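You operate a simulated robot arm through the tools that you are given. There is no shell and no other tool.

Carry out the task below with a simulated robot arm. There is one attempt and no reset: what you move stays moved.

Task
Jack up the pallet of boxes, pull it to its blue floor square and lower it.
Fine: lever to Lift, pump till the pallet is clear of the floor; leave the lever at Lower and the forks down.

It is judged by the outcome, as a careful person would: the job done as asked, and still so three seconds after it is handed in. It fails if anything else is knocked over, pushed out of place, dropped, spilled or broken.

Robot
A 7-joint arm with a three-finger gripper, fixed in place. Base frame: the origin is at the foot of the arm, x ahead of it, y to its left, z up. Readings come in mm, rad, newtons and seconds.
With the tool pointing down near the work surface it reaches from about 180 to 380 mm from the base axis. Its first joint turns from -2.897 to 2.897 rad. Payload 2.69 kg.
Tool frame: the origin (TCP) lies between the finger pads and is the grasp point; the fingertips stand 30 mm ahead of it; z points along the fingers, y is the line along which they close. The gripper opens to 128 mm. The gripper's body begins 117 mm behind the TCP.
Orientation is that of the tool frame in the base frame, as [roll, pitch, yaw] about the fixed x, y, z axes, in that order (R = Rz(yaw) Ry(pitch) Rx(roll)). With the fingers straight down and closing along the base's y, the tool's x points along the base's -x, its y along +y and its z along -z.

Tools
- The arm moves only by the tool drive_tool. Its argument "rows" is a list of rows, each a list of 3 entries, a list of its own where there are three numbers: the shift along the tool's x, y, z in mm, then the turn, a rotation vector about the tool's x, y, z in rad, then the gripper command, from -1 (shut) to 1 (fully open), values between in proportion. In form: [[[tx, ty, tz], [ax, ay, az], hand], ...]. A call has 1 to 20 rows; each row shifts and turns the commanded pose from where the row before left it, along the tool's axes as they then stand. Each row takes 0.2 s and may step no farther than 50 mm and 0.15 rad from the row before; otherwise, or with a gripper value out of range, the whole call is refused. A pose out of reach is approached as far as the arm can. The call stops where the force on the tool passes 90 N (or 10 N more than at its start, if that is more) or the arm is blocked; 0.2 s more then pass. Each finger halts on what it meets, pressing with about 42 N; the grip force reading is that of the motor and also rises with nothing between the fingers. The clock runs only during rows and for 0.2 s after the last one: add rows that do not move to give the fingers time. The reply holds the time, the measured pose of the TCP, the force on the tool along the base axes, the opening and the grip force, in the units named above and with some noise, with the torque about the TCP (base axes, N m) and any sound that the robot's microphone picked up.
- Cameras (640 x 400 px; columns grow to the right, rows downward): "scene" is fixed at [58.6, 652.3, 1201.6]; the picture's right is [-0.77, -0.64, 0.00], its down [-0.18, 0.21, -0.96] and it looks along [0.62, -0.74, -0.27] (base axes); focal length 299 px, centre (320, 200). "wrist" rides on the gripper at [58, 54, -131] in the tool frame; the picture's right is [-0.68, 0.74, 0.00], its down [-0.62, -0.57, -0.55] and it looks along [-0.40, -0.37, 0.84] (tool axes); focal length 234 px, centre (320, 200). There is no depth. A picture from a camera that has moved, and an enlarged one, comes with that camera's place and axes in the base frame and with its lens. The place of the scene camera against the robot may be out by one fixed shift of up to 12 mm in any direction.
- grab_frame(camera): a new picture of that camera. No time passes.
- move_column(by): slides the trunk up (or, below 0, down) by that many mm; the arm rides with it, the base frame stays. It gives what a move gives, with no picture.
- zoom(camera, box): a new picture of the part [left, top, right, bottom] of that camera's present view, enlarged. No time passes.
- finish_job(): hands the job in; it is judged then, once.

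Places have to be worked out from the pictures, the camera data and where the tool is seen. Open the gripper and draw the arm clear of the work before you hand the job in, unless the task says otherwise.

The tools are called by a JSON object that holds its "fn" and its "kwargs". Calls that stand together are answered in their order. drive_tool: Moves the arm, as the interface text tells. Its arguments: {"type":"object","properties":{"rows":{"type":"array"}},"required":["rows"]} The other tools are called the same way: move_column (by) slides the trunk up or down; grab_frame (camera) takes a picture; zoom (camera, box) takes an enlarged picture of a part of a camera's view; finish_job () hands the job in.

At the start:

```text
clock: 0.0
tool_pos: [765.2, -152.6, 1344.5]
tool_rot: [3.141, -0.001, -3.14]
ft_force: [-0.3, 0.1, -0.4]
ft_torque: [-0.02, 0.0, 0.0]
gripper_width: 128.1
gripper_force: 0.0
trunk travel left (down, up): [-200.0, 150.0]
```

scene: 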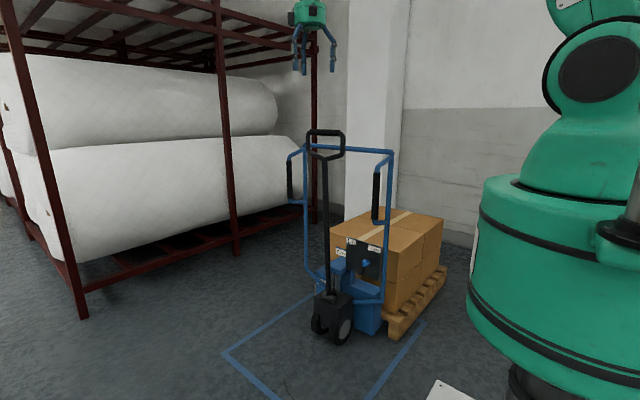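
wrist: 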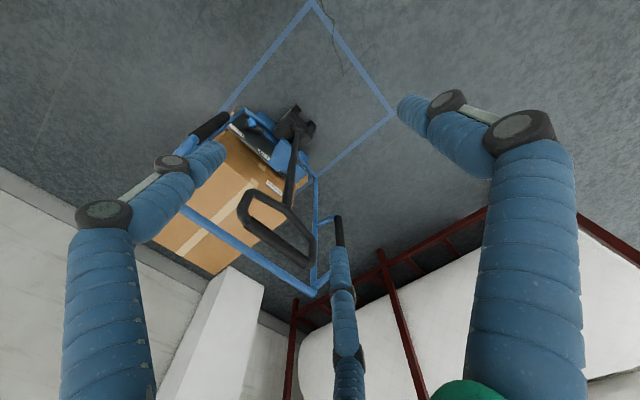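

I'll start by looking more closely at the pallet jack, its lever and its handle before I move anything.

{"fn": "zoom", "kwargs": {"camera": "scene", "box": [270, 110, 460, 230]}}

{"fn": "zoom", "kwargs": {"camera": "scene", "box": [290, 220, 460, 350]}}

{"fn": "zoom", "kwargs": {"camera": "wrist", "box": [160, 80, 400, 300]}}

{"fn": "zoom", "kwargs": {"camera": "scene", "box": [320, 230, 400, 290]}}

```text
3.33 times, centred on (365, 170) of scene
camera zoom: at [58.6, 652.3, 1201.6], right [-0.77, -0.64, 0.0], down [-0.18, 0.21, -0.96], along [0.62, -0.74, -0.27], focal length 997 px, centre (170, 300)
```

zoom: 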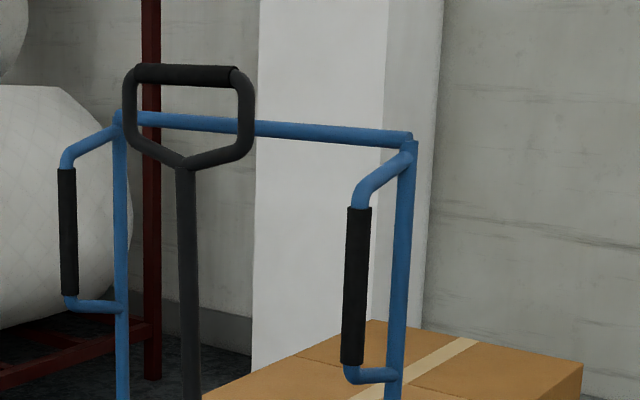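

```text
3.08 times, centred on (375, 285) of scene
camera zoom: at [58.6, 652.3, 1201.6], right [-0.77, -0.64, 0.0], down [-0.18, 0.21, -0.96], along [0.62, -0.74, -0.27], focal length 920 px, centre (151, -62)
```

zoom: 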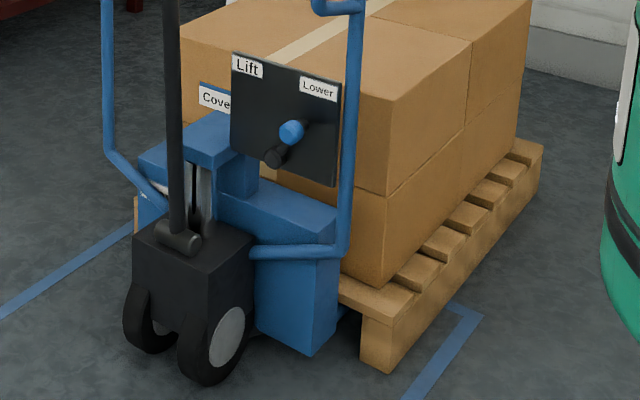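

```text
1.82 times, centred on (280, 190) of wrist
camera zoom: at [706.0, -99.6, 1475.0], right [0.68, 0.74, 0.0], down [0.62, -0.57, 0.55], along [0.4, -0.37, -0.84], focal length 426 px, centre (393, 218)
```

zoom: 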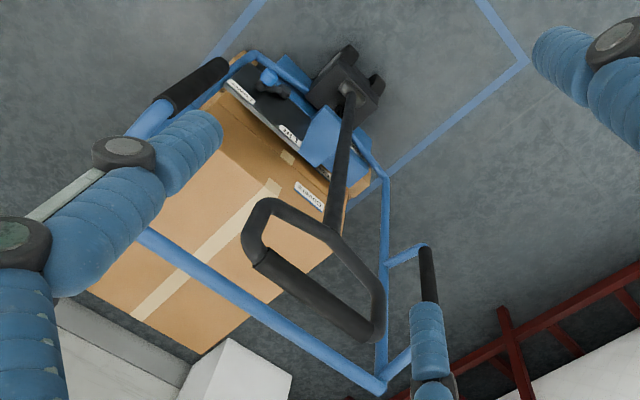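

```text
6.67 times, centred on (360, 260) of scene
camera zoom: at [58.6, 652.3, 1201.6], right [-0.77, -0.64, 0.0], down [-0.18, 0.21, -0.96], along [0.62, -0.74, -0.27], focal length 1994 px, centre (53, -200)
```

zoom: 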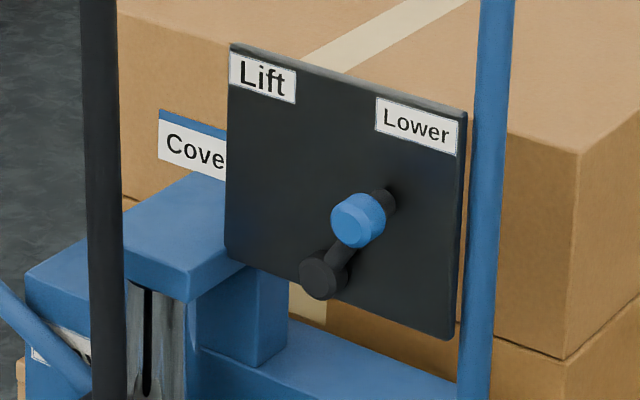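

The knob triangulates to about (700,-448,550) and the tiller bar to about (888,-377,1133). The lever points toward "Lower" now. First I turn the tool in free space so it faces the panel, which also gives the wrist camera a better view.

{"fn": "drive_tool", "kwargs": {"rows": [[[0, 0, 0], [0, 0, 0.15], 0], [[0, 0, 0], [0, 0, 0.15], 0], [[0, 0, 0], [0, 0, 0.15], 0], [[0, 0, 0], [0, 0, 0.15], -0.5], [[0, 0, 0], [0, 0, 0.15], -1], [[0, 0, 0], [0, 0, 0.15], -1], [[0, 0, 0], [0, 0, 0.15], -1]]}}

```text
clock: 1.6
tool_pos: [765.6, -154.0, 1345.4]
tool_rot: [3.141, 0.0, 2.089]
ft_force: [0.3, -0.5, 0.7]
ft_torque: [0.01, -0.02, 0.01]
gripper_width: 2.0
gripper_force: 31.5
trunk travel left (down, up): [-200.0, 150.0]
```

The yaw went as expected. Next I tilt the tool so the fingers point outward and down along azimuth -60°.

{"fn": "drive_tool", "kwargs": {"rows": [[[0, 0, 0], [0, -0.15, 0], -1], [[0, 0, 0], [0, -0.15, 0], -1], [[0, 0, 0], [0, -0.15, 0], -1], [[0, 0, 0], [0, -0.15, 0], -1], [[0, 0, 0], [0, -0.15, 0], -1], [[0, 0, 0], [0, -0.15, 0], -1]]}}

{"fn": "grab_frame", "kwargs": {"camera": "wrist"}}

{"fn": "grab_frame", "kwargs": {"camera": "scene"}}

```text
clock: 3.0
tool_pos: [765.9, -154.2, 1345.7]
tool_rot: [3.141, 0.902, 2.092]
ft_force: [0.5, -0.1, 0.3]
ft_torque: [0.0, 0.05, -0.01]
gripper_width: 2.2
gripper_force: 32.0
trunk travel left (down, up): [-200.0, 150.0]
```

```text
taken
camera wrist: at [742.0, -6.1, 1379.9], right [0.85, 0.0, 0.53], down [-0.51, -0.24, 0.82], along [0.13, -0.97, -0.2], focal length 234 px, centre (320, 200)
```

wrist: 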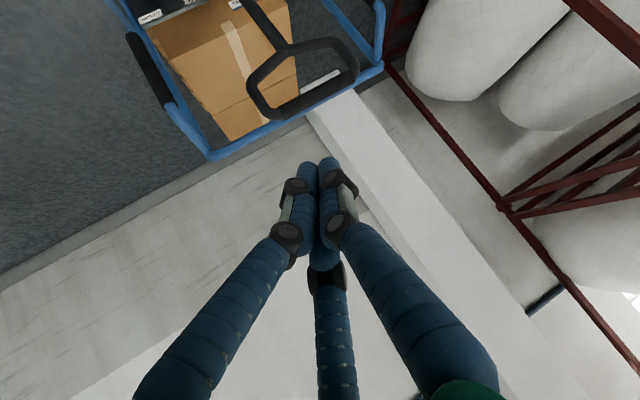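

```text
taken
```

scene: 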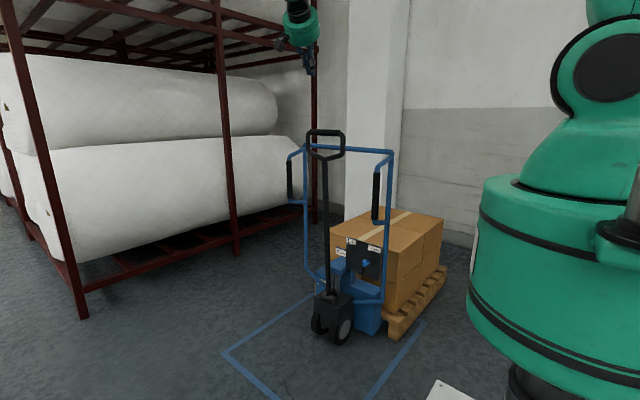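

The arm holds this pose easily. I lower the trunk to improve reach near the panel.

{"fn": "move_column", "kwargs": {"by": -200}}

```text
clock: 5.2
tool_pos: [764.6, -154.6, 1145.3]
tool_rot: [-3.141, 0.9, 2.093]
ft_force: [0.0, 0.8, 0.0]
ft_torque: [0.0, -0.01, -0.03]
gripper_width: 2.4
gripper_force: 31.4
trunk travel left (down, up): [0.0, 350.0]
```

Now I move toward a viewing pose near (602,-278,705). It stays in free space, about 250 mm back from the lever knob.

{"fn": "drive_tool", "kwargs": {"rows": [[[30, -18.5, 26.7], [0, 0, 0], -1], [[30, -18.5, 26.7], [0, 0, 0], -1], [[30, -18.5, 26.7], [0, 0, 0], -1], [[30, -18.5, 26.7], [0, 0, 0], -1], [[30, -18.5, 26.7], [0, 0, 0], -1], [[30, -18.5, 26.7], [0, 0, 0], -1], [[30, -18.5, 26.7], [0, 0, 0], -1], [[30, -18.5, 26.7], [0, 0, 0], -1], [[30, -18.5, 26.7], [0, 0, 0], -1], [[30, -18.5, 26.7], [0, 0, 0], -1], [[30, -18.5, 26.7], [0, 0, 0], -1]]}}

{"fn": "grab_frame", "kwargs": {"camera": "wrist"}}

{"fn": "grab_frame", "kwargs": {"camera": "scene"}}

```text
clock: 7.6
tool_pos: [601.0, -276.1, 702.7]
tool_rot: [3.139, 0.9, 2.09]
ft_force: [0.1, 0.2, 0.6]
ft_torque: [0.06, 0.02, 0.01]
gripper_width: 2.2
gripper_force: 31.6
trunk travel left (down, up): [0.0, 350.0]
```

```text
taken
camera wrist: at [578.4, -128.8, 738.1], right [0.85, 0.0, 0.53], down [-0.51, -0.24, 0.82], along [0.13, -0.97, -0.2], focal length 234 px, centre (320, 200)
```

wrist: 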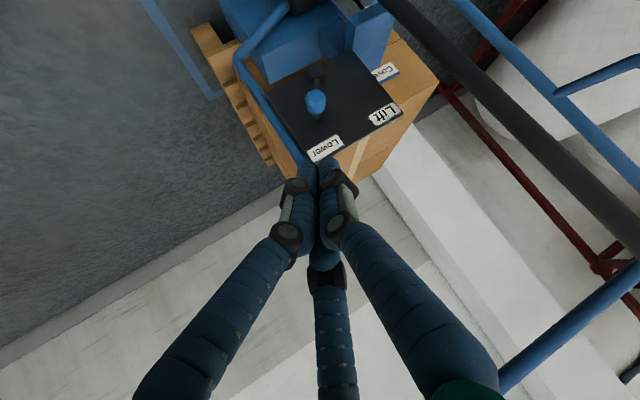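

```text
taken
```

scene: 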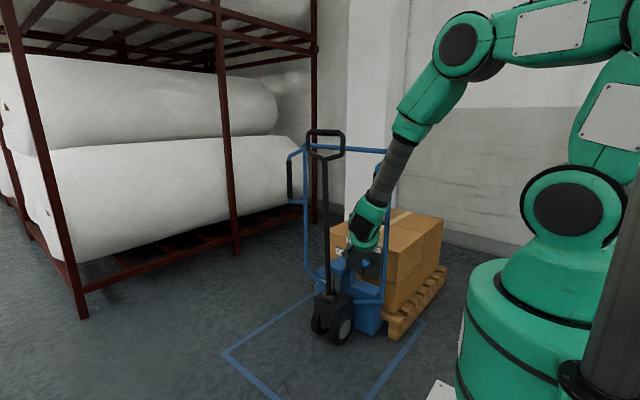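

The arm reached the pose easily, and the panel with its knob and labels is in view. I'll zoom in to localise it.

{"fn": "zoom", "kwargs": {"camera": "wrist", "box": [230, 20, 430, 170]}}

{"fn": "zoom", "kwargs": {"camera": "scene", "box": [320, 180, 420, 280]}}

```text
2.67 times, centred on (330, 95) of wrist
camera zoom: at [578.4, -128.8, 738.1], right [0.85, 0.0, 0.53], down [-0.51, -0.24, 0.82], along [0.13, -0.97, -0.2], focal length 624 px, centre (293, 480)
```

zoom: 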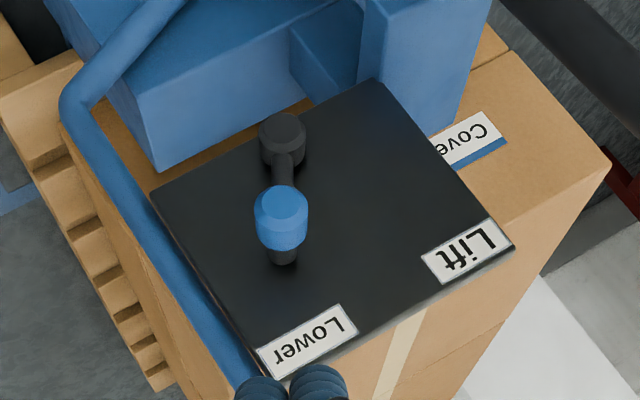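

```text
4.00 times, centred on (370, 230) of scene
camera zoom: at [58.6, 652.3, 1201.6], right [-0.77, -0.64, 0.0], down [-0.18, 0.21, -0.96], along [0.62, -0.74, -0.27], focal length 1196 px, centre (120, 80)
```

zoom: 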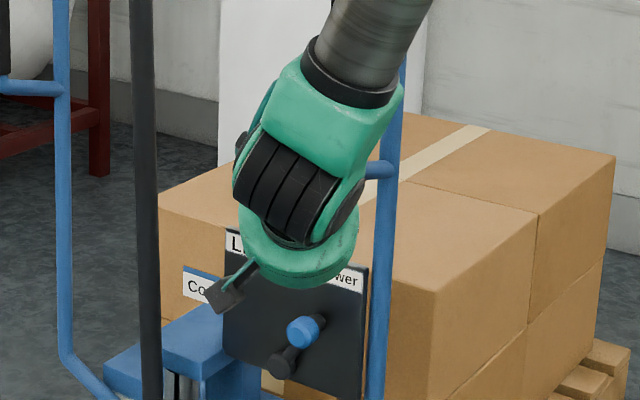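

The knob lies near the tool axis, about 250–290 mm ahead, and the panel is vertical facing +y. I open part-way and advance 100 mm along the tool axis for a second view.

{"fn": "drive_tool", "kwargs": {"rows": [[[0, 0, 25], [0, 0, 0], 0.1], [[0, 0, 25], [0, 0, 0], 0.1], [[0, 0, 25], [0, 0, 0], 0.1], [[0, 0, 25], [0, 0, 0], 0.1], [[0, 0, 0], [0, 0, 0], 0.1]]}}

{"fn": "grab_frame", "kwargs": {"camera": "wrist"}}

{"fn": "zoom", "kwargs": {"camera": "wrist", "box": [220, 0, 440, 180]}}

```text
clock: 8.8
tool_pos: [639.4, -343.6, 640.8]
tool_rot: [3.141, 0.898, 2.092]
ft_force: [0.7, 0.5, 0.2]
ft_torque: [0.01, 0.04, 0.0]
gripper_width: 70.1
gripper_force: 0.1
trunk travel left (down, up): [0.0, 350.0]
```

```text
taken
camera wrist: at [615.5, -195.9, 675.8], right [0.85, 0.0, 0.53], down [-0.51, -0.24, 0.82], along [0.13, -0.97, -0.2], focal length 234 px, centre (320, 200)
```

wrist: 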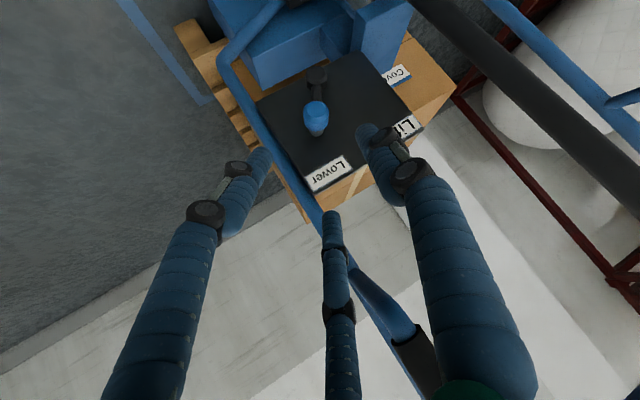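

```text
2.22 times, centred on (330, 90) of wrist
camera zoom: at [615.5, -195.9, 675.8], right [0.85, 0.0, 0.53], down [-0.51, -0.24, 0.82], along [0.13, -0.97, -0.2], focal length 520 px, centre (298, 444)
```

zoom: 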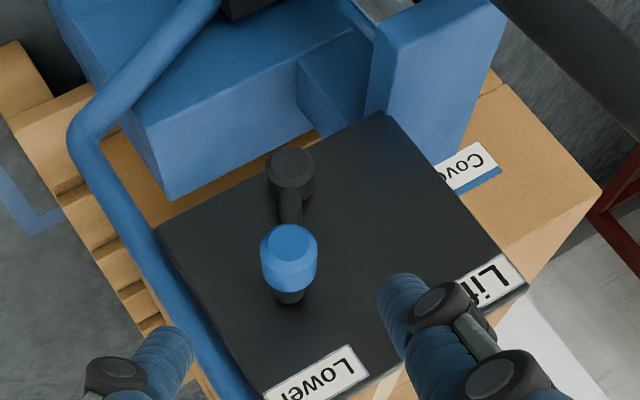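

Two-view parallax puts the knob roughly 200 mm ahead of the TCP, close to the tool axis. I advance 80 mm more to refine this.

{"fn": "drive_tool", "kwargs": {"rows": [[[0, 0, 20], [0, 0, 0], 0.0], [[0, 0, 20], [0, 0, 0], 0.0], [[0, 0, 20], [0, 0, 0], 0.0], [[0, 0, 20], [0, 0, 0], 0.0]]}}

{"fn": "grab_frame", "kwargs": {"camera": "wrist"}}

{"fn": "zoom", "kwargs": {"camera": "wrist", "box": [220, 20, 440, 200]}}

{"fn": "zoom", "kwargs": {"camera": "scene", "box": [320, 200, 420, 290]}}

```text
clock: 9.8
tool_pos: [671.3, -397.5, 592.5]
tool_rot: [-3.14, 0.9, 2.093]
ft_force: [-0.4, 0.3, 0.6]
ft_torque: [0.06, 0.04, 0.01]
gripper_width: 63.8
gripper_force: 0.1
trunk travel left (down, up): [0.0, 350.0]
```

```text
taken
camera wrist: at [647.9, -250.3, 626.9], right [0.85, 0.0, 0.53], down [-0.51, -0.24, 0.82], along [0.13, -0.97, -0.2], focal length 234 px, centre (320, 200)
```

wrist: 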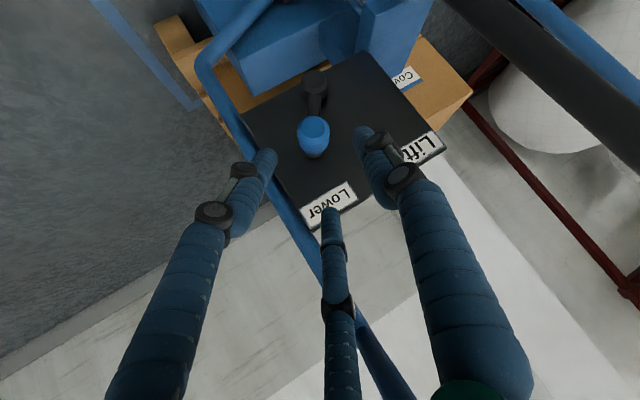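

```text
2.22 times, centred on (330, 110) of wrist
camera zoom: at [647.9, -250.3, 626.9], right [0.85, 0.0, 0.53], down [-0.51, -0.24, 0.82], along [0.13, -0.97, -0.2], focal length 520 px, centre (298, 400)
```

zoom: 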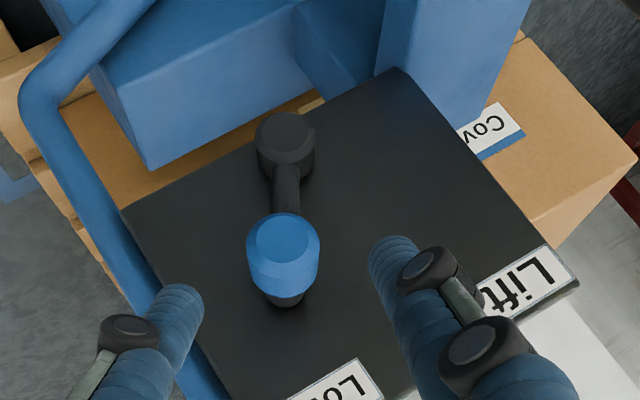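

```text
4.44 times, centred on (370, 245) of scene
camera zoom: at [58.6, 652.3, 1201.6], right [-0.77, -0.64, 0.0], down [-0.18, 0.21, -0.96], along [0.62, -0.74, -0.27], focal length 1329 px, centre (98, 0)
```

zoom: 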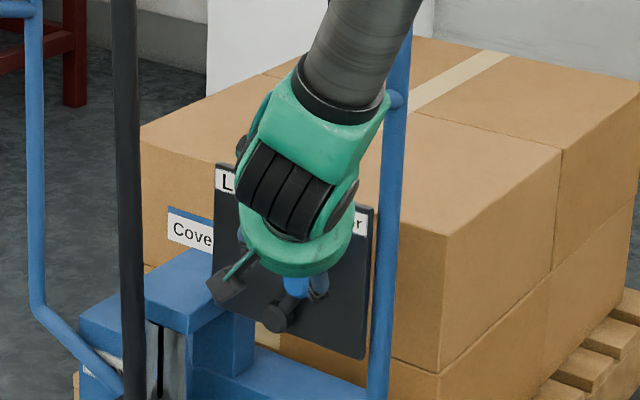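

Three views agree on the knob: about (712,-476,515), diameter about 35 mm, lever pivot near (748, ·, 455), so it needs about ±30° of swing. I turn the tool's yaw 0.3 rad closer to the knob axis, line up, and look again.

{"fn": "drive_tool", "kwargs": {"rows": [[[0, 0, 0], [0.0783, 0, 0.0622], 0.0], [[0, 0, 0], [0.0783, 0, 0.0622], 0.0], [[0, 0, 0], [0.0783, 0, 0.0622], 0.0], [[3.5, 11.4, 16.5], [0, 0, 0], 0.0], [[3.5, 11.4, 16.5], [0, 0, 0], 0.0]]}}

{"fn": "grab_frame", "kwargs": {"camera": "wrist"}}

{"fn": "zoom", "kwargs": {"camera": "wrist", "box": [220, 60, 440, 240]}}

```text
clock: 11.0
tool_pos: [699.1, -415.9, 567.4]
tool_rot: [3.141, 0.902, 1.793]
ft_force: [0.5, 0.1, -0.4]
ft_torque: [0.02, 0.0, 0.01]
gripper_width: 64.1
gripper_force: 0.0
trunk travel left (down, up): [0.0, 350.0]
```

```text
taken
camera wrist: at [721.4, -267.4, 601.7], right [0.81, -0.25, 0.53], down [-0.56, -0.08, 0.82], along [-0.16, -0.97, -0.2], focal length 234 px, centre (320, 200)
```

wrist: 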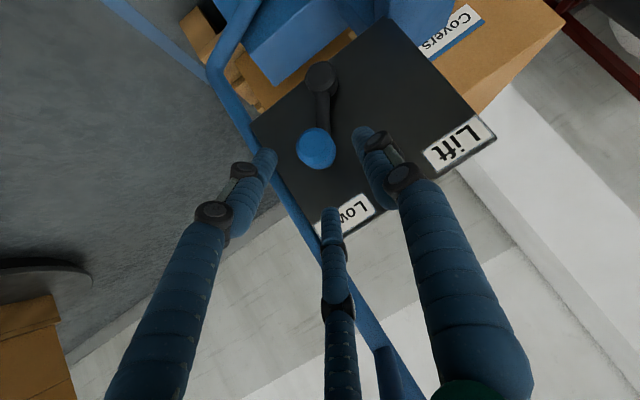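

```text
2.22 times, centred on (330, 150) of wrist
camera zoom: at [721.4, -267.4, 601.7], right [0.81, -0.25, 0.53], down [-0.56, -0.08, 0.82], along [-0.16, -0.97, -0.2], focal length 520 px, centre (298, 311)
```

zoom: 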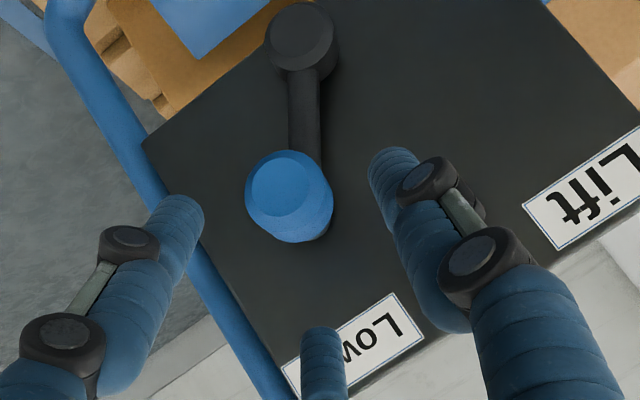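

The knob sits about 81 mm ahead, within 2–3 mm of the tool axis. I advance 60 mm so the open fingers straddle it, staying clear of the panel.

{"fn": "drive_tool", "kwargs": {"rows": [[[1, 0, 15], [0, 0, 0], 0.0], [[1, 0, 15], [0, 0, 0], 0.0], [[1, 0, 15], [0, 0, 0], 0.0], [[0, 0, 15], [0, 0, 0], 0.0]]}}

{"fn": "zoom", "kwargs": {"camera": "wrist", "box": [200, 80, 440, 260]}}

```text
clock: 12.0
tool_pos: [706.6, -460.1, 528.1]
tool_rot: [3.141, 0.901, 1.792]
ft_force: [0.7, 0.1, 1.0]
ft_torque: [0.05, 0.0, -0.02]
gripper_width: 64.3
gripper_force: 0.0
trunk travel left (down, up): [0.0, 350.0]
```

```text
2.22 times, centred on (320, 170) of wrist
camera zoom: at [728.6, -311.0, 561.8], right [0.81, -0.25, 0.53], down [-0.56, -0.08, 0.82], along [-0.16, -0.97, -0.2], focal length 520 px, centre (320, 267)
```

zoom: 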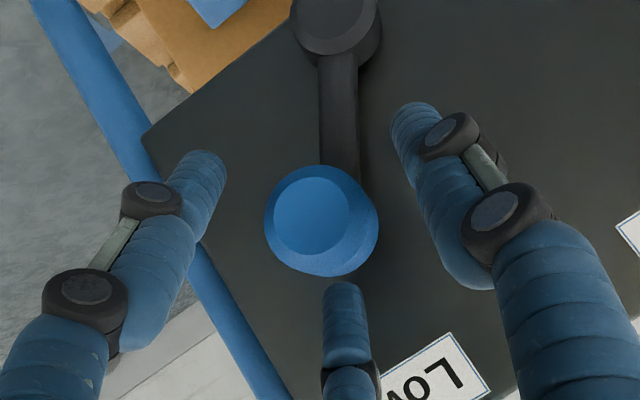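

The knob is centred between the fingers with no contact force. I close to a light cage of about 40 mm around it.

{"fn": "drive_tool", "kwargs": {"rows": [[[0, 0, 0], [0, 0, 0], -0.2], [[0, 0, 0], [0, 0, 0], -0.375], [[0, 0, 0], [0, 0, 0], -0.375]]}}

{"fn": "zoom", "kwargs": {"camera": "wrist", "box": [200, 80, 440, 260]}}

```text
clock: 12.8
tool_pos: [706.5, -459.2, 528.2]
tool_rot: [3.142, 0.901, 1.788]
ft_force: [-5.5, -9.5, 6.3]
ft_torque: [-0.18, -0.01, -0.16]
gripper_width: 47.9
gripper_force: 6.2
trunk travel left (down, up): [0.0, 350.0]
```

```text
2.22 times, centred on (320, 170) of wrist
camera zoom: at [728.4, -311.4, 562.2], right [0.81, -0.25, 0.53], down [-0.56, -0.08, 0.82], along [-0.16, -0.97, -0.2], focal length 520 px, centre (320, 267)
```

zoom: 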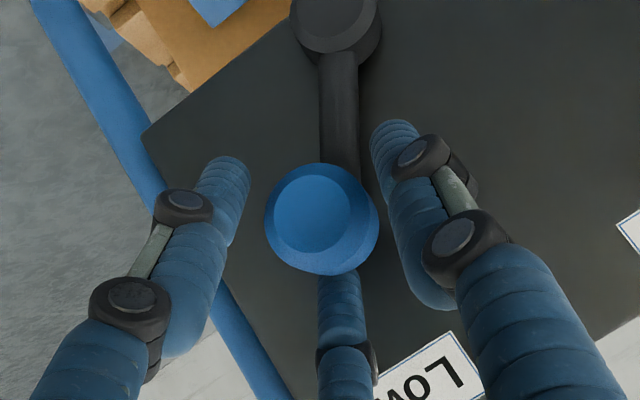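

The fingers stopped at 48 mm with light contact, and the small middle digit also touches the cap, so the knob is held. I ease the grip slightly and start the arc toward Lift (+x).

{"fn": "drive_tool", "kwargs": {"rows": [[[0, 0, -2], [0, 0, 0], -0.27], [[-5.4, 10.6, -1.2], [0, 0, 0], -0.27], [[-4.1, 11.3, 0], [0, 0, 0], -0.27], [[-2.4, 11.7, 1.4], [0, 0, 0], -0.27]]}}

{"fn": "zoom", "kwargs": {"camera": "wrist", "box": [200, 80, 440, 260]}}

```text
clock: 13.8
tool_pos: [741.8, -457.3, 537.2]
tool_rot: [3.141, 0.9, 1.79]
ft_force: [-4.0, 1.9, 4.0]
ft_torque: [-0.13, 0.15, -0.05]
gripper_width: 53.0
gripper_force: 5.0
trunk travel left (down, up): [0.0, 350.0]
```

```text
2.22 times, centred on (320, 170) of wrist
camera zoom: at [762.6, -310.2, 572.0], right [0.81, -0.25, 0.53], down [-0.56, -0.08, 0.82], along [-0.16, -0.97, -0.2], focal length 520 px, centre (320, 267)
```

zoom: 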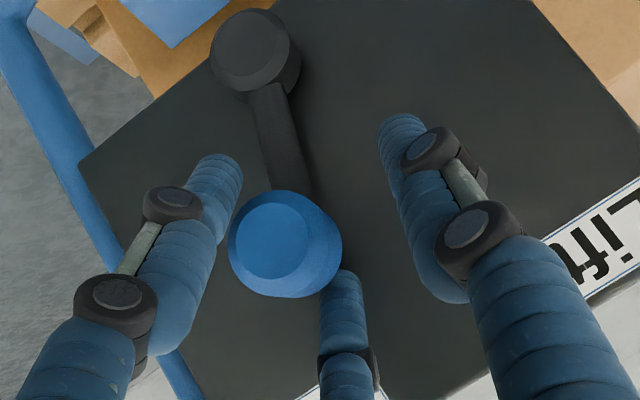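

The lever is following, with the left finger pushing it at low force. I continue along the arc to the Lift side.

{"fn": "drive_tool", "kwargs": {"rows": [[[-0.9, 11.7, 2.7], [0, 0, 0], -0.2], [[0.9, 11.3, 4.0], [0, 0, 0], -0.2], [[2.4, 10.6, 5.0], [0, 0, 0], -0.2], [[2.0, 6, 3.0], [0, 0, 0], -0.2]]}}

{"fn": "grab_frame", "kwargs": {"camera": "wrist"}}

{"fn": "zoom", "kwargs": {"camera": "wrist", "box": [200, 80, 440, 260]}}

```text
clock: 14.8
tool_pos: [783.0, -456.3, 522.7]
tool_rot: [-3.138, 0.898, 1.794]
ft_force: [0.1, -0.9, 0.0]
ft_torque: [0.04, -0.01, -0.02]
gripper_width: 51.1
gripper_force: 0.0
trunk travel left (down, up): [0.0, 350.0]
```

```text
taken
camera wrist: at [804.7, -308.8, 558.7], right [0.81, -0.25, 0.53], down [-0.56, -0.08, 0.82], along [-0.16, -0.97, -0.2], focal length 234 px, centre (320, 200)
```

wrist: 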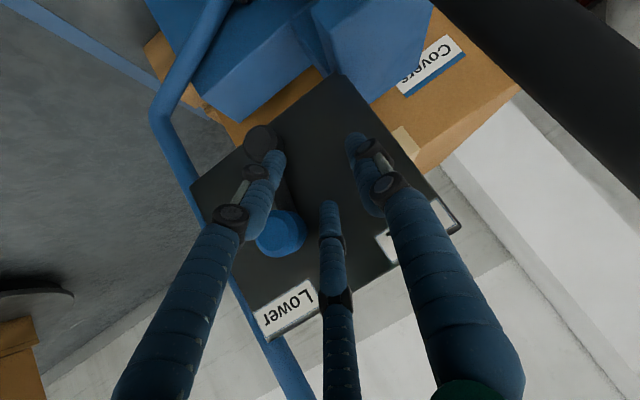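

```text
2.22 times, centred on (320, 170) of wrist
camera zoom: at [804.7, -308.8, 558.7], right [0.81, -0.25, 0.53], down [-0.56, -0.08, 0.82], along [-0.16, -0.97, -0.2], focal length 520 px, centre (320, 267)
```

zoom: 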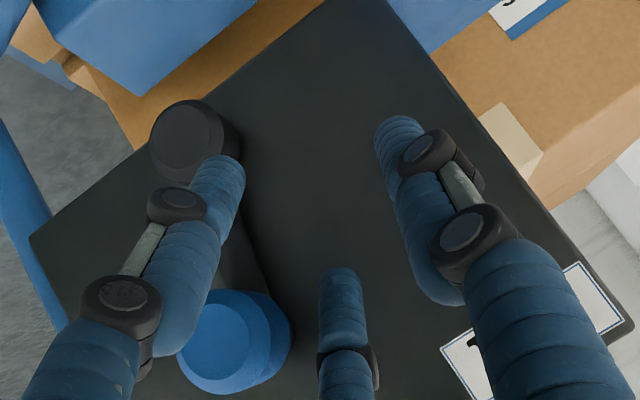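

The finger slipped under the knob. It now reads about (736,-476,527), with the lever at roughly -13°, so the pivot is nearer (756,440) and the radius about 88 mm. I'll retreat, close the fingers into a rod, and push from the -x side on the corrected arc.

{"fn": "drive_tool", "kwargs": {"rows": [[[0, 0, -35], [0, 0, 0], -0.2], [[0, 0, -35], [0, 0, 0], -0.6], [[-1.6, -27, -4.3], [0, 0, 0], -1], [[-1.6, -27, -4.3], [0, 0, 0], -1], [[-1.6, -27, -4.3], [0, 0, 0], -1], [[0, 0, 0], [0, 0, 0], -1]]}}

{"fn": "zoom", "kwargs": {"camera": "wrist", "box": [200, 60, 440, 240]}}

```text
clock: 16.2
tool_pos: [690.4, -415.1, 580.4]
tool_rot: [-3.141, 0.899, 1.793]
ft_force: [-0.2, 0.1, 0.5]
ft_torque: [0.0, 0.0, -0.02]
gripper_width: 2.1
gripper_force: 31.3
trunk travel left (down, up): [0.0, 350.0]
```

```text
2.22 times, centred on (320, 150) of wrist
camera zoom: at [712.2, -267.5, 615.0], right [0.81, -0.25, 0.53], down [-0.56, -0.08, 0.82], along [-0.16, -0.97, -0.2], focal length 520 px, centre (320, 311)
```

zoom: 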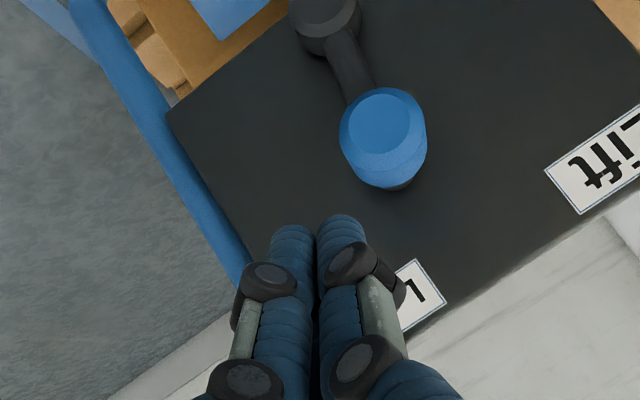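

The knob is at about (738,-470,528). I bring the closed fingers to its -x side, first checking that I clear it.

{"fn": "drive_tool", "kwargs": {"rows": [[[2, -5, 16], [0, 0, 0], -1], [[2, 0, 16], [0, 0, 0], -1], [[1.4, 0, 17], [0, 0, 0], -1], [[0, 0, 16], [0, 0, 0], -1]]}}

{"fn": "zoom", "kwargs": {"camera": "wrist", "box": [200, 60, 440, 240]}}

```text
clock: 17.2
tool_pos: [696.1, -461.0, 536.2]
tool_rot: [3.139, 0.901, 1.794]
ft_force: [-0.8, -0.7, 1.7]
ft_torque: [0.03, 0.02, -0.02]
gripper_width: 2.1
gripper_force: 31.1
trunk travel left (down, up): [0.0, 350.0]
```

```text
2.22 times, centred on (320, 150) of wrist
camera zoom: at [718.0, -313.8, 571.5], right [0.81, -0.25, 0.53], down [-0.56, -0.08, 0.82], along [-0.16, -0.97, -0.2], focal length 520 px, centre (320, 311)
```

zoom: 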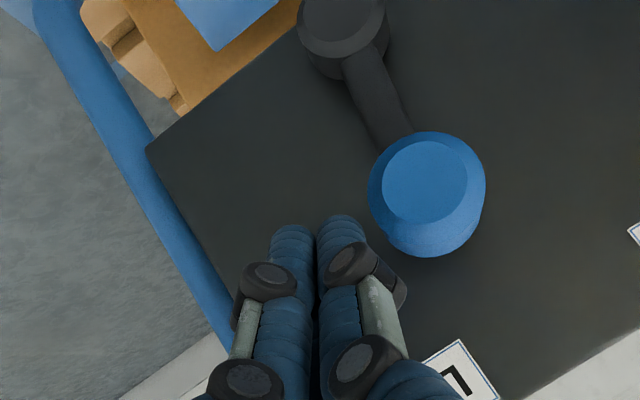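

There's room to put a bit more finger overlap on the knob, so I advance 12 mm and then push along the corrected arc.

{"fn": "drive_tool", "kwargs": {"rows": [[[0, 0, 12], [0, 0, 0], -1], [[-1.4, 9.8, 1.7], [0, 0, 0], -1], [[-3.9, 16.6, 1.7], [0, 0, 0], -1]]}}

{"fn": "zoom", "kwargs": {"camera": "wrist", "box": [200, 60, 440, 240]}}

```text
clock: 18.0
tool_pos: [725.9, -470.6, 529.3]
tool_rot: [-3.142, 0.898, 1.791]
ft_force: [-0.2, 0.0, -0.5]
ft_torque: [-0.02, -0.02, 0.05]
gripper_width: 2.2
gripper_force: 31.3
trunk travel left (down, up): [0.0, 350.0]
```

```text
2.22 times, centred on (320, 150) of wrist
camera zoom: at [746.8, -323.0, 564.6], right [0.81, -0.25, 0.53], down [-0.56, -0.08, 0.82], along [-0.16, -0.97, -0.2], focal length 520 px, centre (320, 311)
```

zoom: 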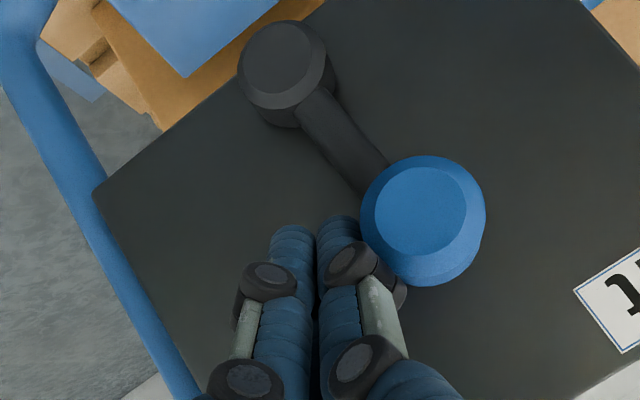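

The overlap is good now and the lever is just past vertical. I continue the arc.

{"fn": "drive_tool", "kwargs": {"rows": [[[-1.0, 15.2, 3.6], [0, 0, 0], -1], [[1.0, 14.8, 5.1], [0, 0, 0], -1]]}}

{"fn": "zoom", "kwargs": {"camera": "wrist", "box": [200, 60, 440, 240]}}

```text
clock: 18.6
tool_pos: [756.1, -471.5, 524.4]
tool_rot: [-3.141, 0.899, 1.794]
ft_force: [-0.8, 0.3, 0.3]
ft_torque: [0.01, -0.03, 0.0]
gripper_width: 1.9
gripper_force: 31.5
trunk travel left (down, up): [0.0, 350.0]
```

```text
2.22 times, centred on (320, 150) of wrist
camera zoom: at [776.9, -323.6, 558.8], right [0.81, -0.25, 0.53], down [-0.56, -0.08, 0.82], along [-0.16, -0.97, -0.2], focal length 520 px, centre (320, 311)
```

zoom: 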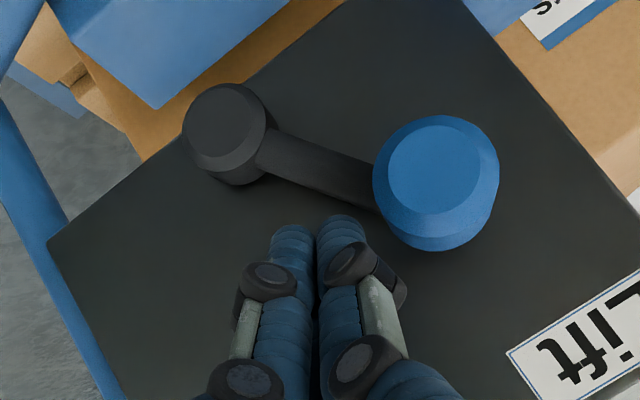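

The lever snapped over to Lift: the knob reads about (801,·,515), or +30°. I withdraw along the tool axis, then back off toward +y and up.

{"fn": "drive_tool", "kwargs": {"rows": [[[0, 0, -40], [0, 0, 0], -1], [[0, 0, -50], [0, 0, 0], -1], [[2, -2.4, -42.7], [0, 0, 0], -1], [[2, -2.4, -42.7], [0, 0, 0], -1], [[2, -2.4, -42.7], [0, 0, 0], -1], [[2, -2.4, -42.7], [0, 0, 0], -1], [[2, -2.4, -42.7], [0, 0, 0], -1], [[2, -2.4, -42.7], [0, 0, 0], -1]]}}

{"fn": "zoom", "kwargs": {"camera": "wrist", "box": [200, 0, 440, 180]}}

{"fn": "zoom", "kwargs": {"camera": "scene", "box": [300, 210, 460, 350]}}

```text
clock: 20.4
tool_pos: [676.6, -199.9, 727.2]
tool_rot: [-3.14, 0.899, 1.794]
ft_force: [-0.8, -0.4, -1.4]
ft_torque: [-0.06, -0.01, -0.01]
gripper_width: 2.4
gripper_force: 31.6
trunk travel left (down, up): [0.0, 350.0]
```

```text
2.22 times, centred on (320, 90) of wrist
camera zoom: at [698.7, -53.5, 762.2], right [0.81, -0.25, 0.53], down [-0.56, -0.08, 0.82], along [-0.16, -0.97, -0.2], focal length 520 px, centre (320, 444)
```

zoom: 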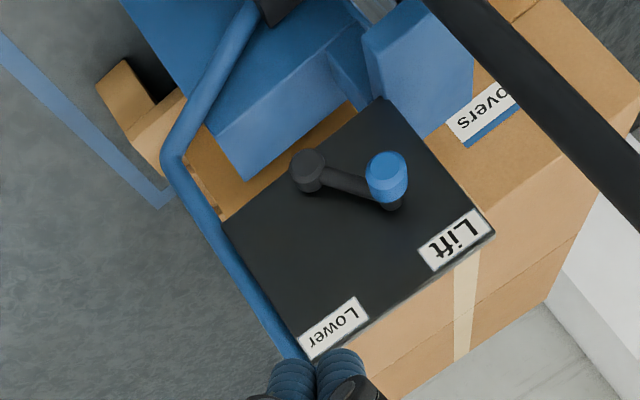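

```text
2.86 times, centred on (380, 280) of scene
camera zoom: at [58.6, 652.3, 1201.6], right [-0.77, -0.64, 0.0], down [-0.18, 0.21, -0.96], along [0.62, -0.74, -0.27], focal length 854 px, centre (149, -29)
```

zoom: 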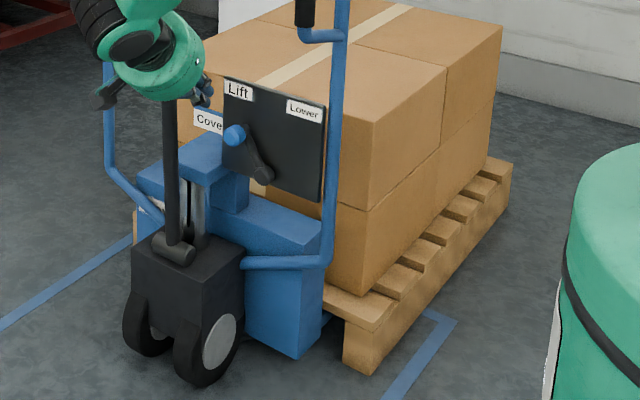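

The lever clearly reads Lift. I raise the trunk 120 mm for the tiller work.

{"fn": "move_column", "kwargs": {"by": 120}}

```text
clock: 21.9
tool_pos: [676.6, -201.3, 847.7]
tool_rot: [-3.139, 0.899, 1.792]
ft_force: [0.3, 0.2, 0.9]
ft_torque: [-0.02, 0.03, -0.02]
gripper_width: 2.0
gripper_force: 31.3
trunk travel left (down, up): [-120.0, 230.0]
```

Next I rise to about z=1260 in free space and yaw the tool so the fingers close along base y, tilted about 52° outward.

{"fn": "drive_tool", "kwargs": {"rows": [[[-37.3, 0.9, -26.6], [0, 0, 0], -1], [[-37.3, 0.9, -26.6], [0, 0, 0], -1], [[-37.3, 0.9, -26.6], [0, 0, 0], -1], [[-37.3, 0.9, -26.6], [0, 0, 0], -1], [[-37.3, 0.9, -26.6], [0, 0, 0], -1], [[-37.3, 0.9, -26.6], [0, 0, 0], -1], [[-37.3, 0.9, -26.6], [0, 0, 0], -1], [[-37.3, 0.9, -26.6], [0, 0, 0], -1], [[-37.3, 0.9, -26.6], [0, 0, 0], -1], [[0, 0, 0], [-0.117, 0, -0.093], -1], [[0, 0, 0], [-0.117, 0, -0.093], -1], [[0, 0, 0], [-0.117, 0, -0.093], -1], [[0, 0, 0], [-0.117, 0, -0.093], -1], [[0, 0, 0], [-0.117, 0, -0.093], -1], [[0, 0, 0], [-0.117, 0, -0.093], -1], [[0, 0, 0], [-0.117, 0, -0.093], -1], [[0, 0, 0], [-0.117, 0, -0.093], -1], [[0, 0, 0], [-0.117, 0, -0.093], -1]]}}

{"fn": "grab_frame", "kwargs": {"camera": "wrist"}}

{"fn": "grab_frame", "kwargs": {"camera": "scene"}}

```text
clock: 25.7
tool_pos: [702.6, -229.1, 1272.5]
tool_rot: [-3.121, 0.931, 3.034]
ft_force: [4.8, -1.9, -2.2]
ft_torque: [0.11, 0.15, 0.15]
gripper_width: 2.0
gripper_force: 31.7
out of reach, approached as far as the arm can: row 16, 17
trunk travel left (down, up): [-120.0, 230.0]
```

```text
taken
camera wrist: at [570.5, -158.6, 1302.2], right [0.49, 0.69, 0.53], down [-0.14, -0.54, 0.83], along [0.86, -0.48, -0.17], focal length 234 px, centre (320, 200)
```

wrist: 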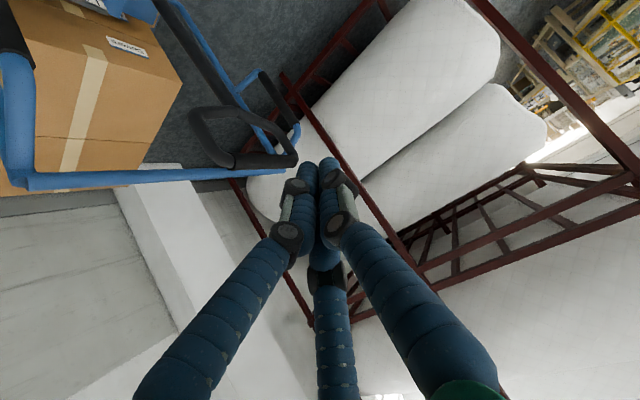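

```text
taken
```

scene: 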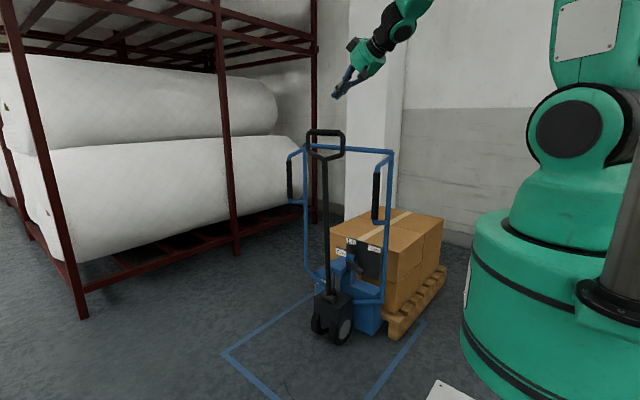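

Two rows hit a reach limit partway. I send a still row to see where the arm settles against the commanded pose.

{"fn": "drive_tool", "kwargs": {"rows": [[[0, 0, 0], [0, 0, 0], -0.2], [[0, 0, 0], [0, 0, 0], 0], [[0, 0, 0], [0, 0, 0], 0]]}}

```text
clock: 26.5
tool_pos: [697.0, -226.4, 1280.1]
tool_rot: [-3.104, 0.941, 3.051]
ft_force: [-0.8, 0.1, 0.2]
ft_torque: [0.0, 0.0, -0.03]
gripper_width: 64.0
gripper_force: 0.0
trunk travel left (down, up): [-120.0, 230.0]
```

The arm settled slightly off the command, so some joint limit is in play. I zoom on the handle to localise it from here.

{"fn": "zoom", "kwargs": {"camera": "wrist", "box": [160, 60, 360, 210]}}

```text
2.67 times, centred on (260, 135) of wrist
camera zoom: at [564.9, -156.1, 1308.4], right [0.48, 0.69, 0.53], down [-0.15, -0.53, 0.83], along [0.86, -0.48, -0.16], focal length 624 px, centre (480, 373)
```

zoom: 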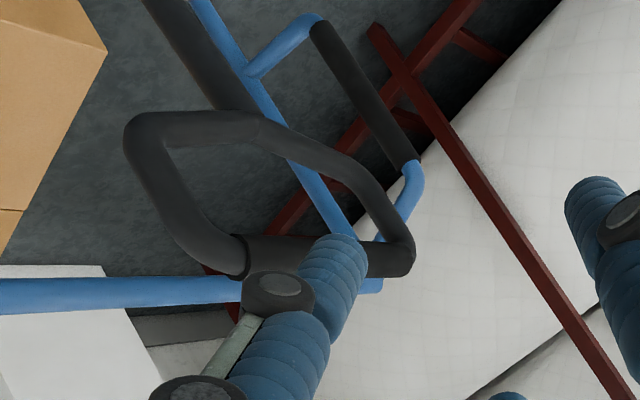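

Two wrist views agree on the tiller bar: mid about (905,-405,1107), spanning x≈820–1000 along the base x axis. I move to a pre-grasp point about 120 mm short of it, fingers open and straddling in y.

{"fn": "drive_tool", "kwargs": {"rows": [[[2.8, -25.3, 24.4], [0, 0, 0], 0.2], [[2.8, -25.3, 24.4], [0, 0, 0], 0.2], [[2.8, -25.3, 24.4], [0, 0, 0], 0.2], [[2.8, -25.3, 24.4], [0, 0, 0], 0.2], [[2.8, -25.3, 24.4], [0, 0, 0], 0.2], [[2.8, -25.3, 24.4], [0, 0, 0], 0.2], [[0, 0, 0], [0, 0, 0], 0.2]]}}

{"fn": "grab_frame", "kwargs": {"camera": "wrist"}}

{"fn": "grab_frame", "kwargs": {"camera": "scene"}}

```text
clock: 28.1
tool_pos: [784.4, -398.8, 1179.6]
tool_rot: [-3.106, 0.942, 3.049]
ft_force: [0.0, -1.4, 0.0]
ft_torque: [0.07, -0.05, 0.02]
gripper_width: 77.0
gripper_force: 0.1
trunk travel left (down, up): [-120.0, 230.0]
```

```text
taken
camera wrist: at [651.0, -327.0, 1208.5], right [0.49, 0.69, 0.53], down [-0.15, -0.53, 0.83], along [0.86, -0.48, -0.16], focal length 234 px, centre (320, 200)
```

wrist: 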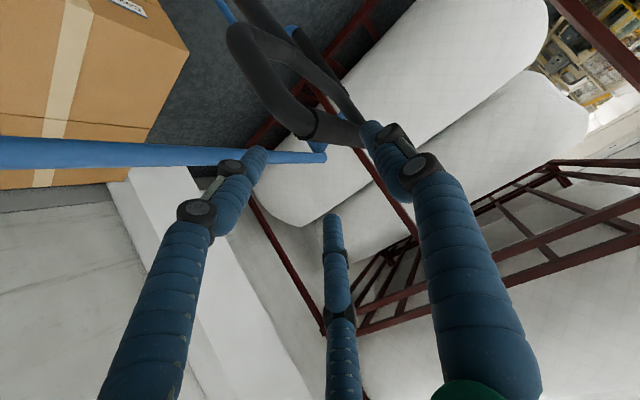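

```text
taken
```

scene: 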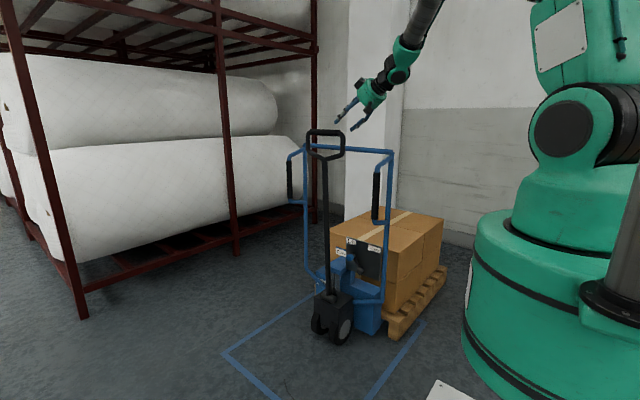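

I'm at the pre-grasp point. I check where the bar lies relative to the fingers before advancing.

{"fn": "zoom", "kwargs": {"camera": "wrist", "box": [210, 20, 450, 200]}}

{"fn": "zoom", "kwargs": {"camera": "scene", "box": [280, 60, 440, 180]}}

```text
2.22 times, centred on (330, 110) of wrist
camera zoom: at [651.0, -327.0, 1208.5], right [0.49, 0.69, 0.53], down [-0.15, -0.53, 0.83], along [0.86, -0.48, -0.16], focal length 520 px, centre (298, 400)
```

zoom: 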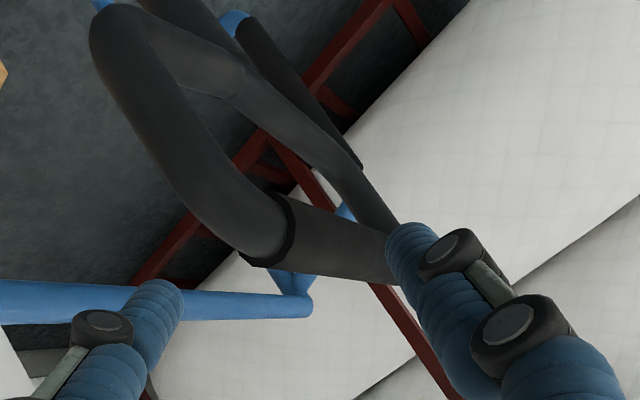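

```text
3.33 times, centred on (360, 120) of scene
camera zoom: at [58.6, 652.3, 1201.6], right [-0.77, -0.64, 0.0], down [-0.18, 0.21, -0.96], along [0.62, -0.74, -0.27], focal length 997 px, centre (187, 467)
```

zoom: 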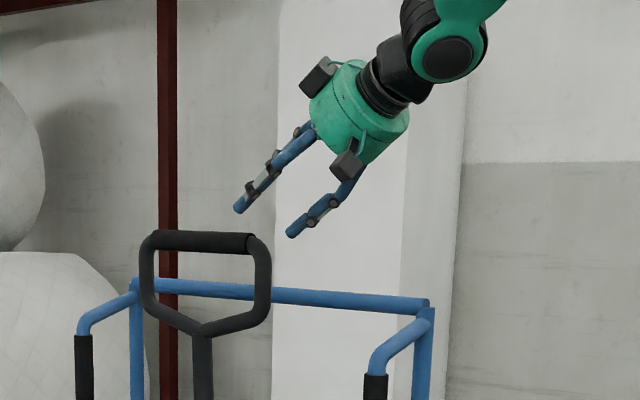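

The bar lies about 129 mm ahead, 8 mm to the +y side. I advance 80 mm while centring, then check again.

{"fn": "drive_tool", "kwargs": {"rows": [[[-0.5, 2, 20], [0, 0, 0], 0.2], [[-0.5, 2, 20], [0, 0, 0], 0.2], [[-0.5, 2, 20], [0, 0, 0], 0.2], [[-0.5, 2, 20], [0, 0, 0], 0.2], [[0, 0, 0], [0, 0, 0], 0.2]]}}

{"fn": "zoom", "kwargs": {"camera": "wrist", "box": [200, 40, 440, 220]}}

{"fn": "zoom", "kwargs": {"camera": "scene", "box": [280, 60, 440, 180]}}

```text
clock: 29.3
tool_pos: [854.5, -395.6, 1138.3]
tool_rot: [-3.103, 0.94, 3.05]
ft_force: [0.1, -0.6, 0.1]
ft_torque: [-0.02, -0.02, 0.05]
gripper_width: 77.1
gripper_force: 0.0
trunk travel left (down, up): [-120.0, 230.0]
```

```text
2.22 times, centred on (320, 130) of wrist
camera zoom: at [721.1, -324.3, 1165.4], right [0.49, 0.69, 0.53], down [-0.15, -0.53, 0.83], along [0.86, -0.48, -0.16], focal length 520 px, centre (320, 356)
```

zoom: 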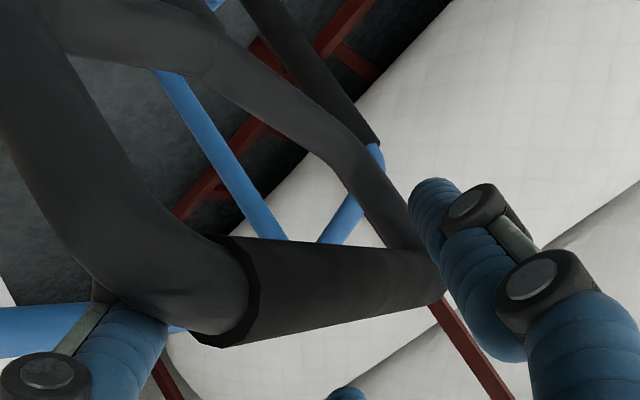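

```text
3.33 times, centred on (360, 120) of scene
camera zoom: at [58.6, 652.3, 1201.6], right [-0.77, -0.64, 0.0], down [-0.18, 0.21, -0.96], along [0.62, -0.74, -0.27], focal length 997 px, centre (187, 467)
```

zoom: 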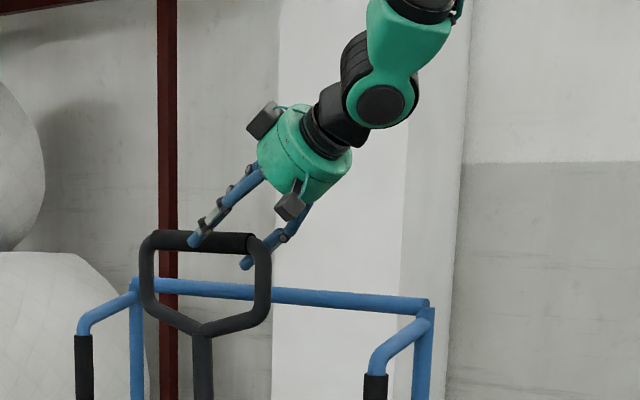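

The bar sits between the fingers (diameter about 32 mm, y≈-403, z≈1109). I advance 34 mm and close gently around it.

{"fn": "drive_tool", "kwargs": {"rows": [[[0, -0.5, 12], [0, 0, 0], 0.2], [[0, -0.5, 11], [0, 0, 0], 0.2], [[0, -0.5, 11], [0, 0, 0], 0.2], [[0, 0, 0], [0, 0, 0], -0.1], [[0, 0, 0], [0, 0, 0], -0.3], [[0, 0, 0], [0, 0, 0], -0.3]]}}

{"fn": "grab_frame", "kwargs": {"camera": "wrist"}}

{"fn": "zoom", "kwargs": {"camera": "scene", "box": [280, 80, 400, 170]}}

```text
clock: 30.7
tool_pos: [880.7, -399.8, 1119.1]
tool_rot: [-3.1, 0.941, 3.061]
ft_force: [0.3, -4.4, 0.6]
ft_torque: [-0.36, 1.76, 5.87]
gripper_width: 50.9
gripper_force: 44.9
trunk travel left (down, up): [-120.0, 230.0]
```

```text
taken
camera wrist: at [747.2, -329.4, 1146.6], right [0.48, 0.7, 0.53], down [-0.14, -0.53, 0.83], along [0.86, -0.48, -0.16], focal length 234 px, centre (320, 200)
```

wrist: 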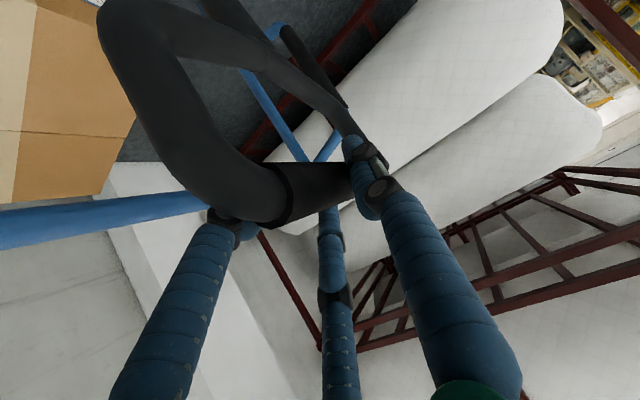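

```text
4.44 times, centred on (340, 125) of scene
camera zoom: at [58.6, 652.3, 1201.6], right [-0.77, -0.64, 0.0], down [-0.18, 0.21, -0.96], along [0.62, -0.74, -0.27], focal length 1329 px, centre (231, 533)
```

zoom: 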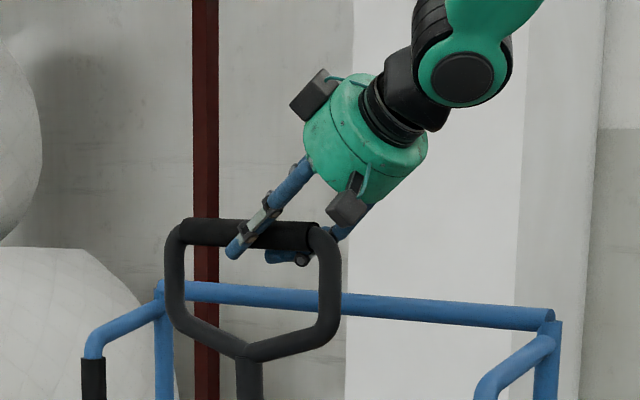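

The fingers halted at 51 mm with a sizeable twisting torque, so they're pressing skewed against the loop. I relax to about 56 mm, since a loose cage is enough for pumping, and re-read the forces.

{"fn": "drive_tool", "kwargs": {"rows": [[[0, 0, 0], [0, 0, 0], -0.12], [[0, 0, 0], [0, 0, 0], -0.12]]}}

{"fn": "zoom", "kwargs": {"camera": "wrist", "box": [180, 80, 420, 260]}}

```text
clock: 31.3
tool_pos: [879.3, -400.7, 1119.2]
tool_rot: [-3.106, 0.941, 3.049]
ft_force: [-1.6, -3.1, 1.9]
ft_torque: [-0.02, 0.1, 0.22]
gripper_width: 58.1
gripper_force: 1.0
trunk travel left (down, up): [-120.0, 230.0]
```

```text
2.22 times, centred on (300, 170) of wrist
camera zoom: at [746.7, -329.9, 1146.6], right [0.49, 0.69, 0.53], down [-0.15, -0.53, 0.83], along [0.86, -0.48, -0.16], focal length 520 px, centre (364, 267)
```

zoom: 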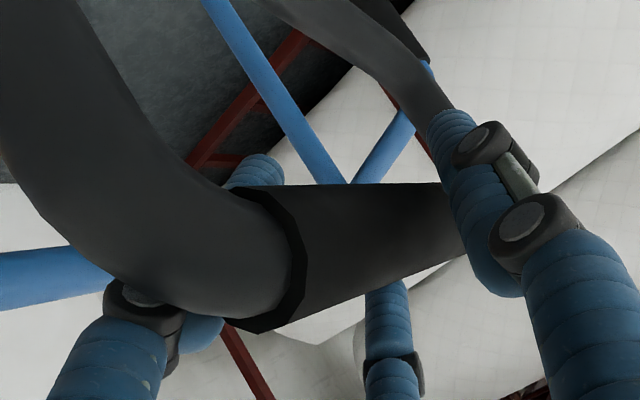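

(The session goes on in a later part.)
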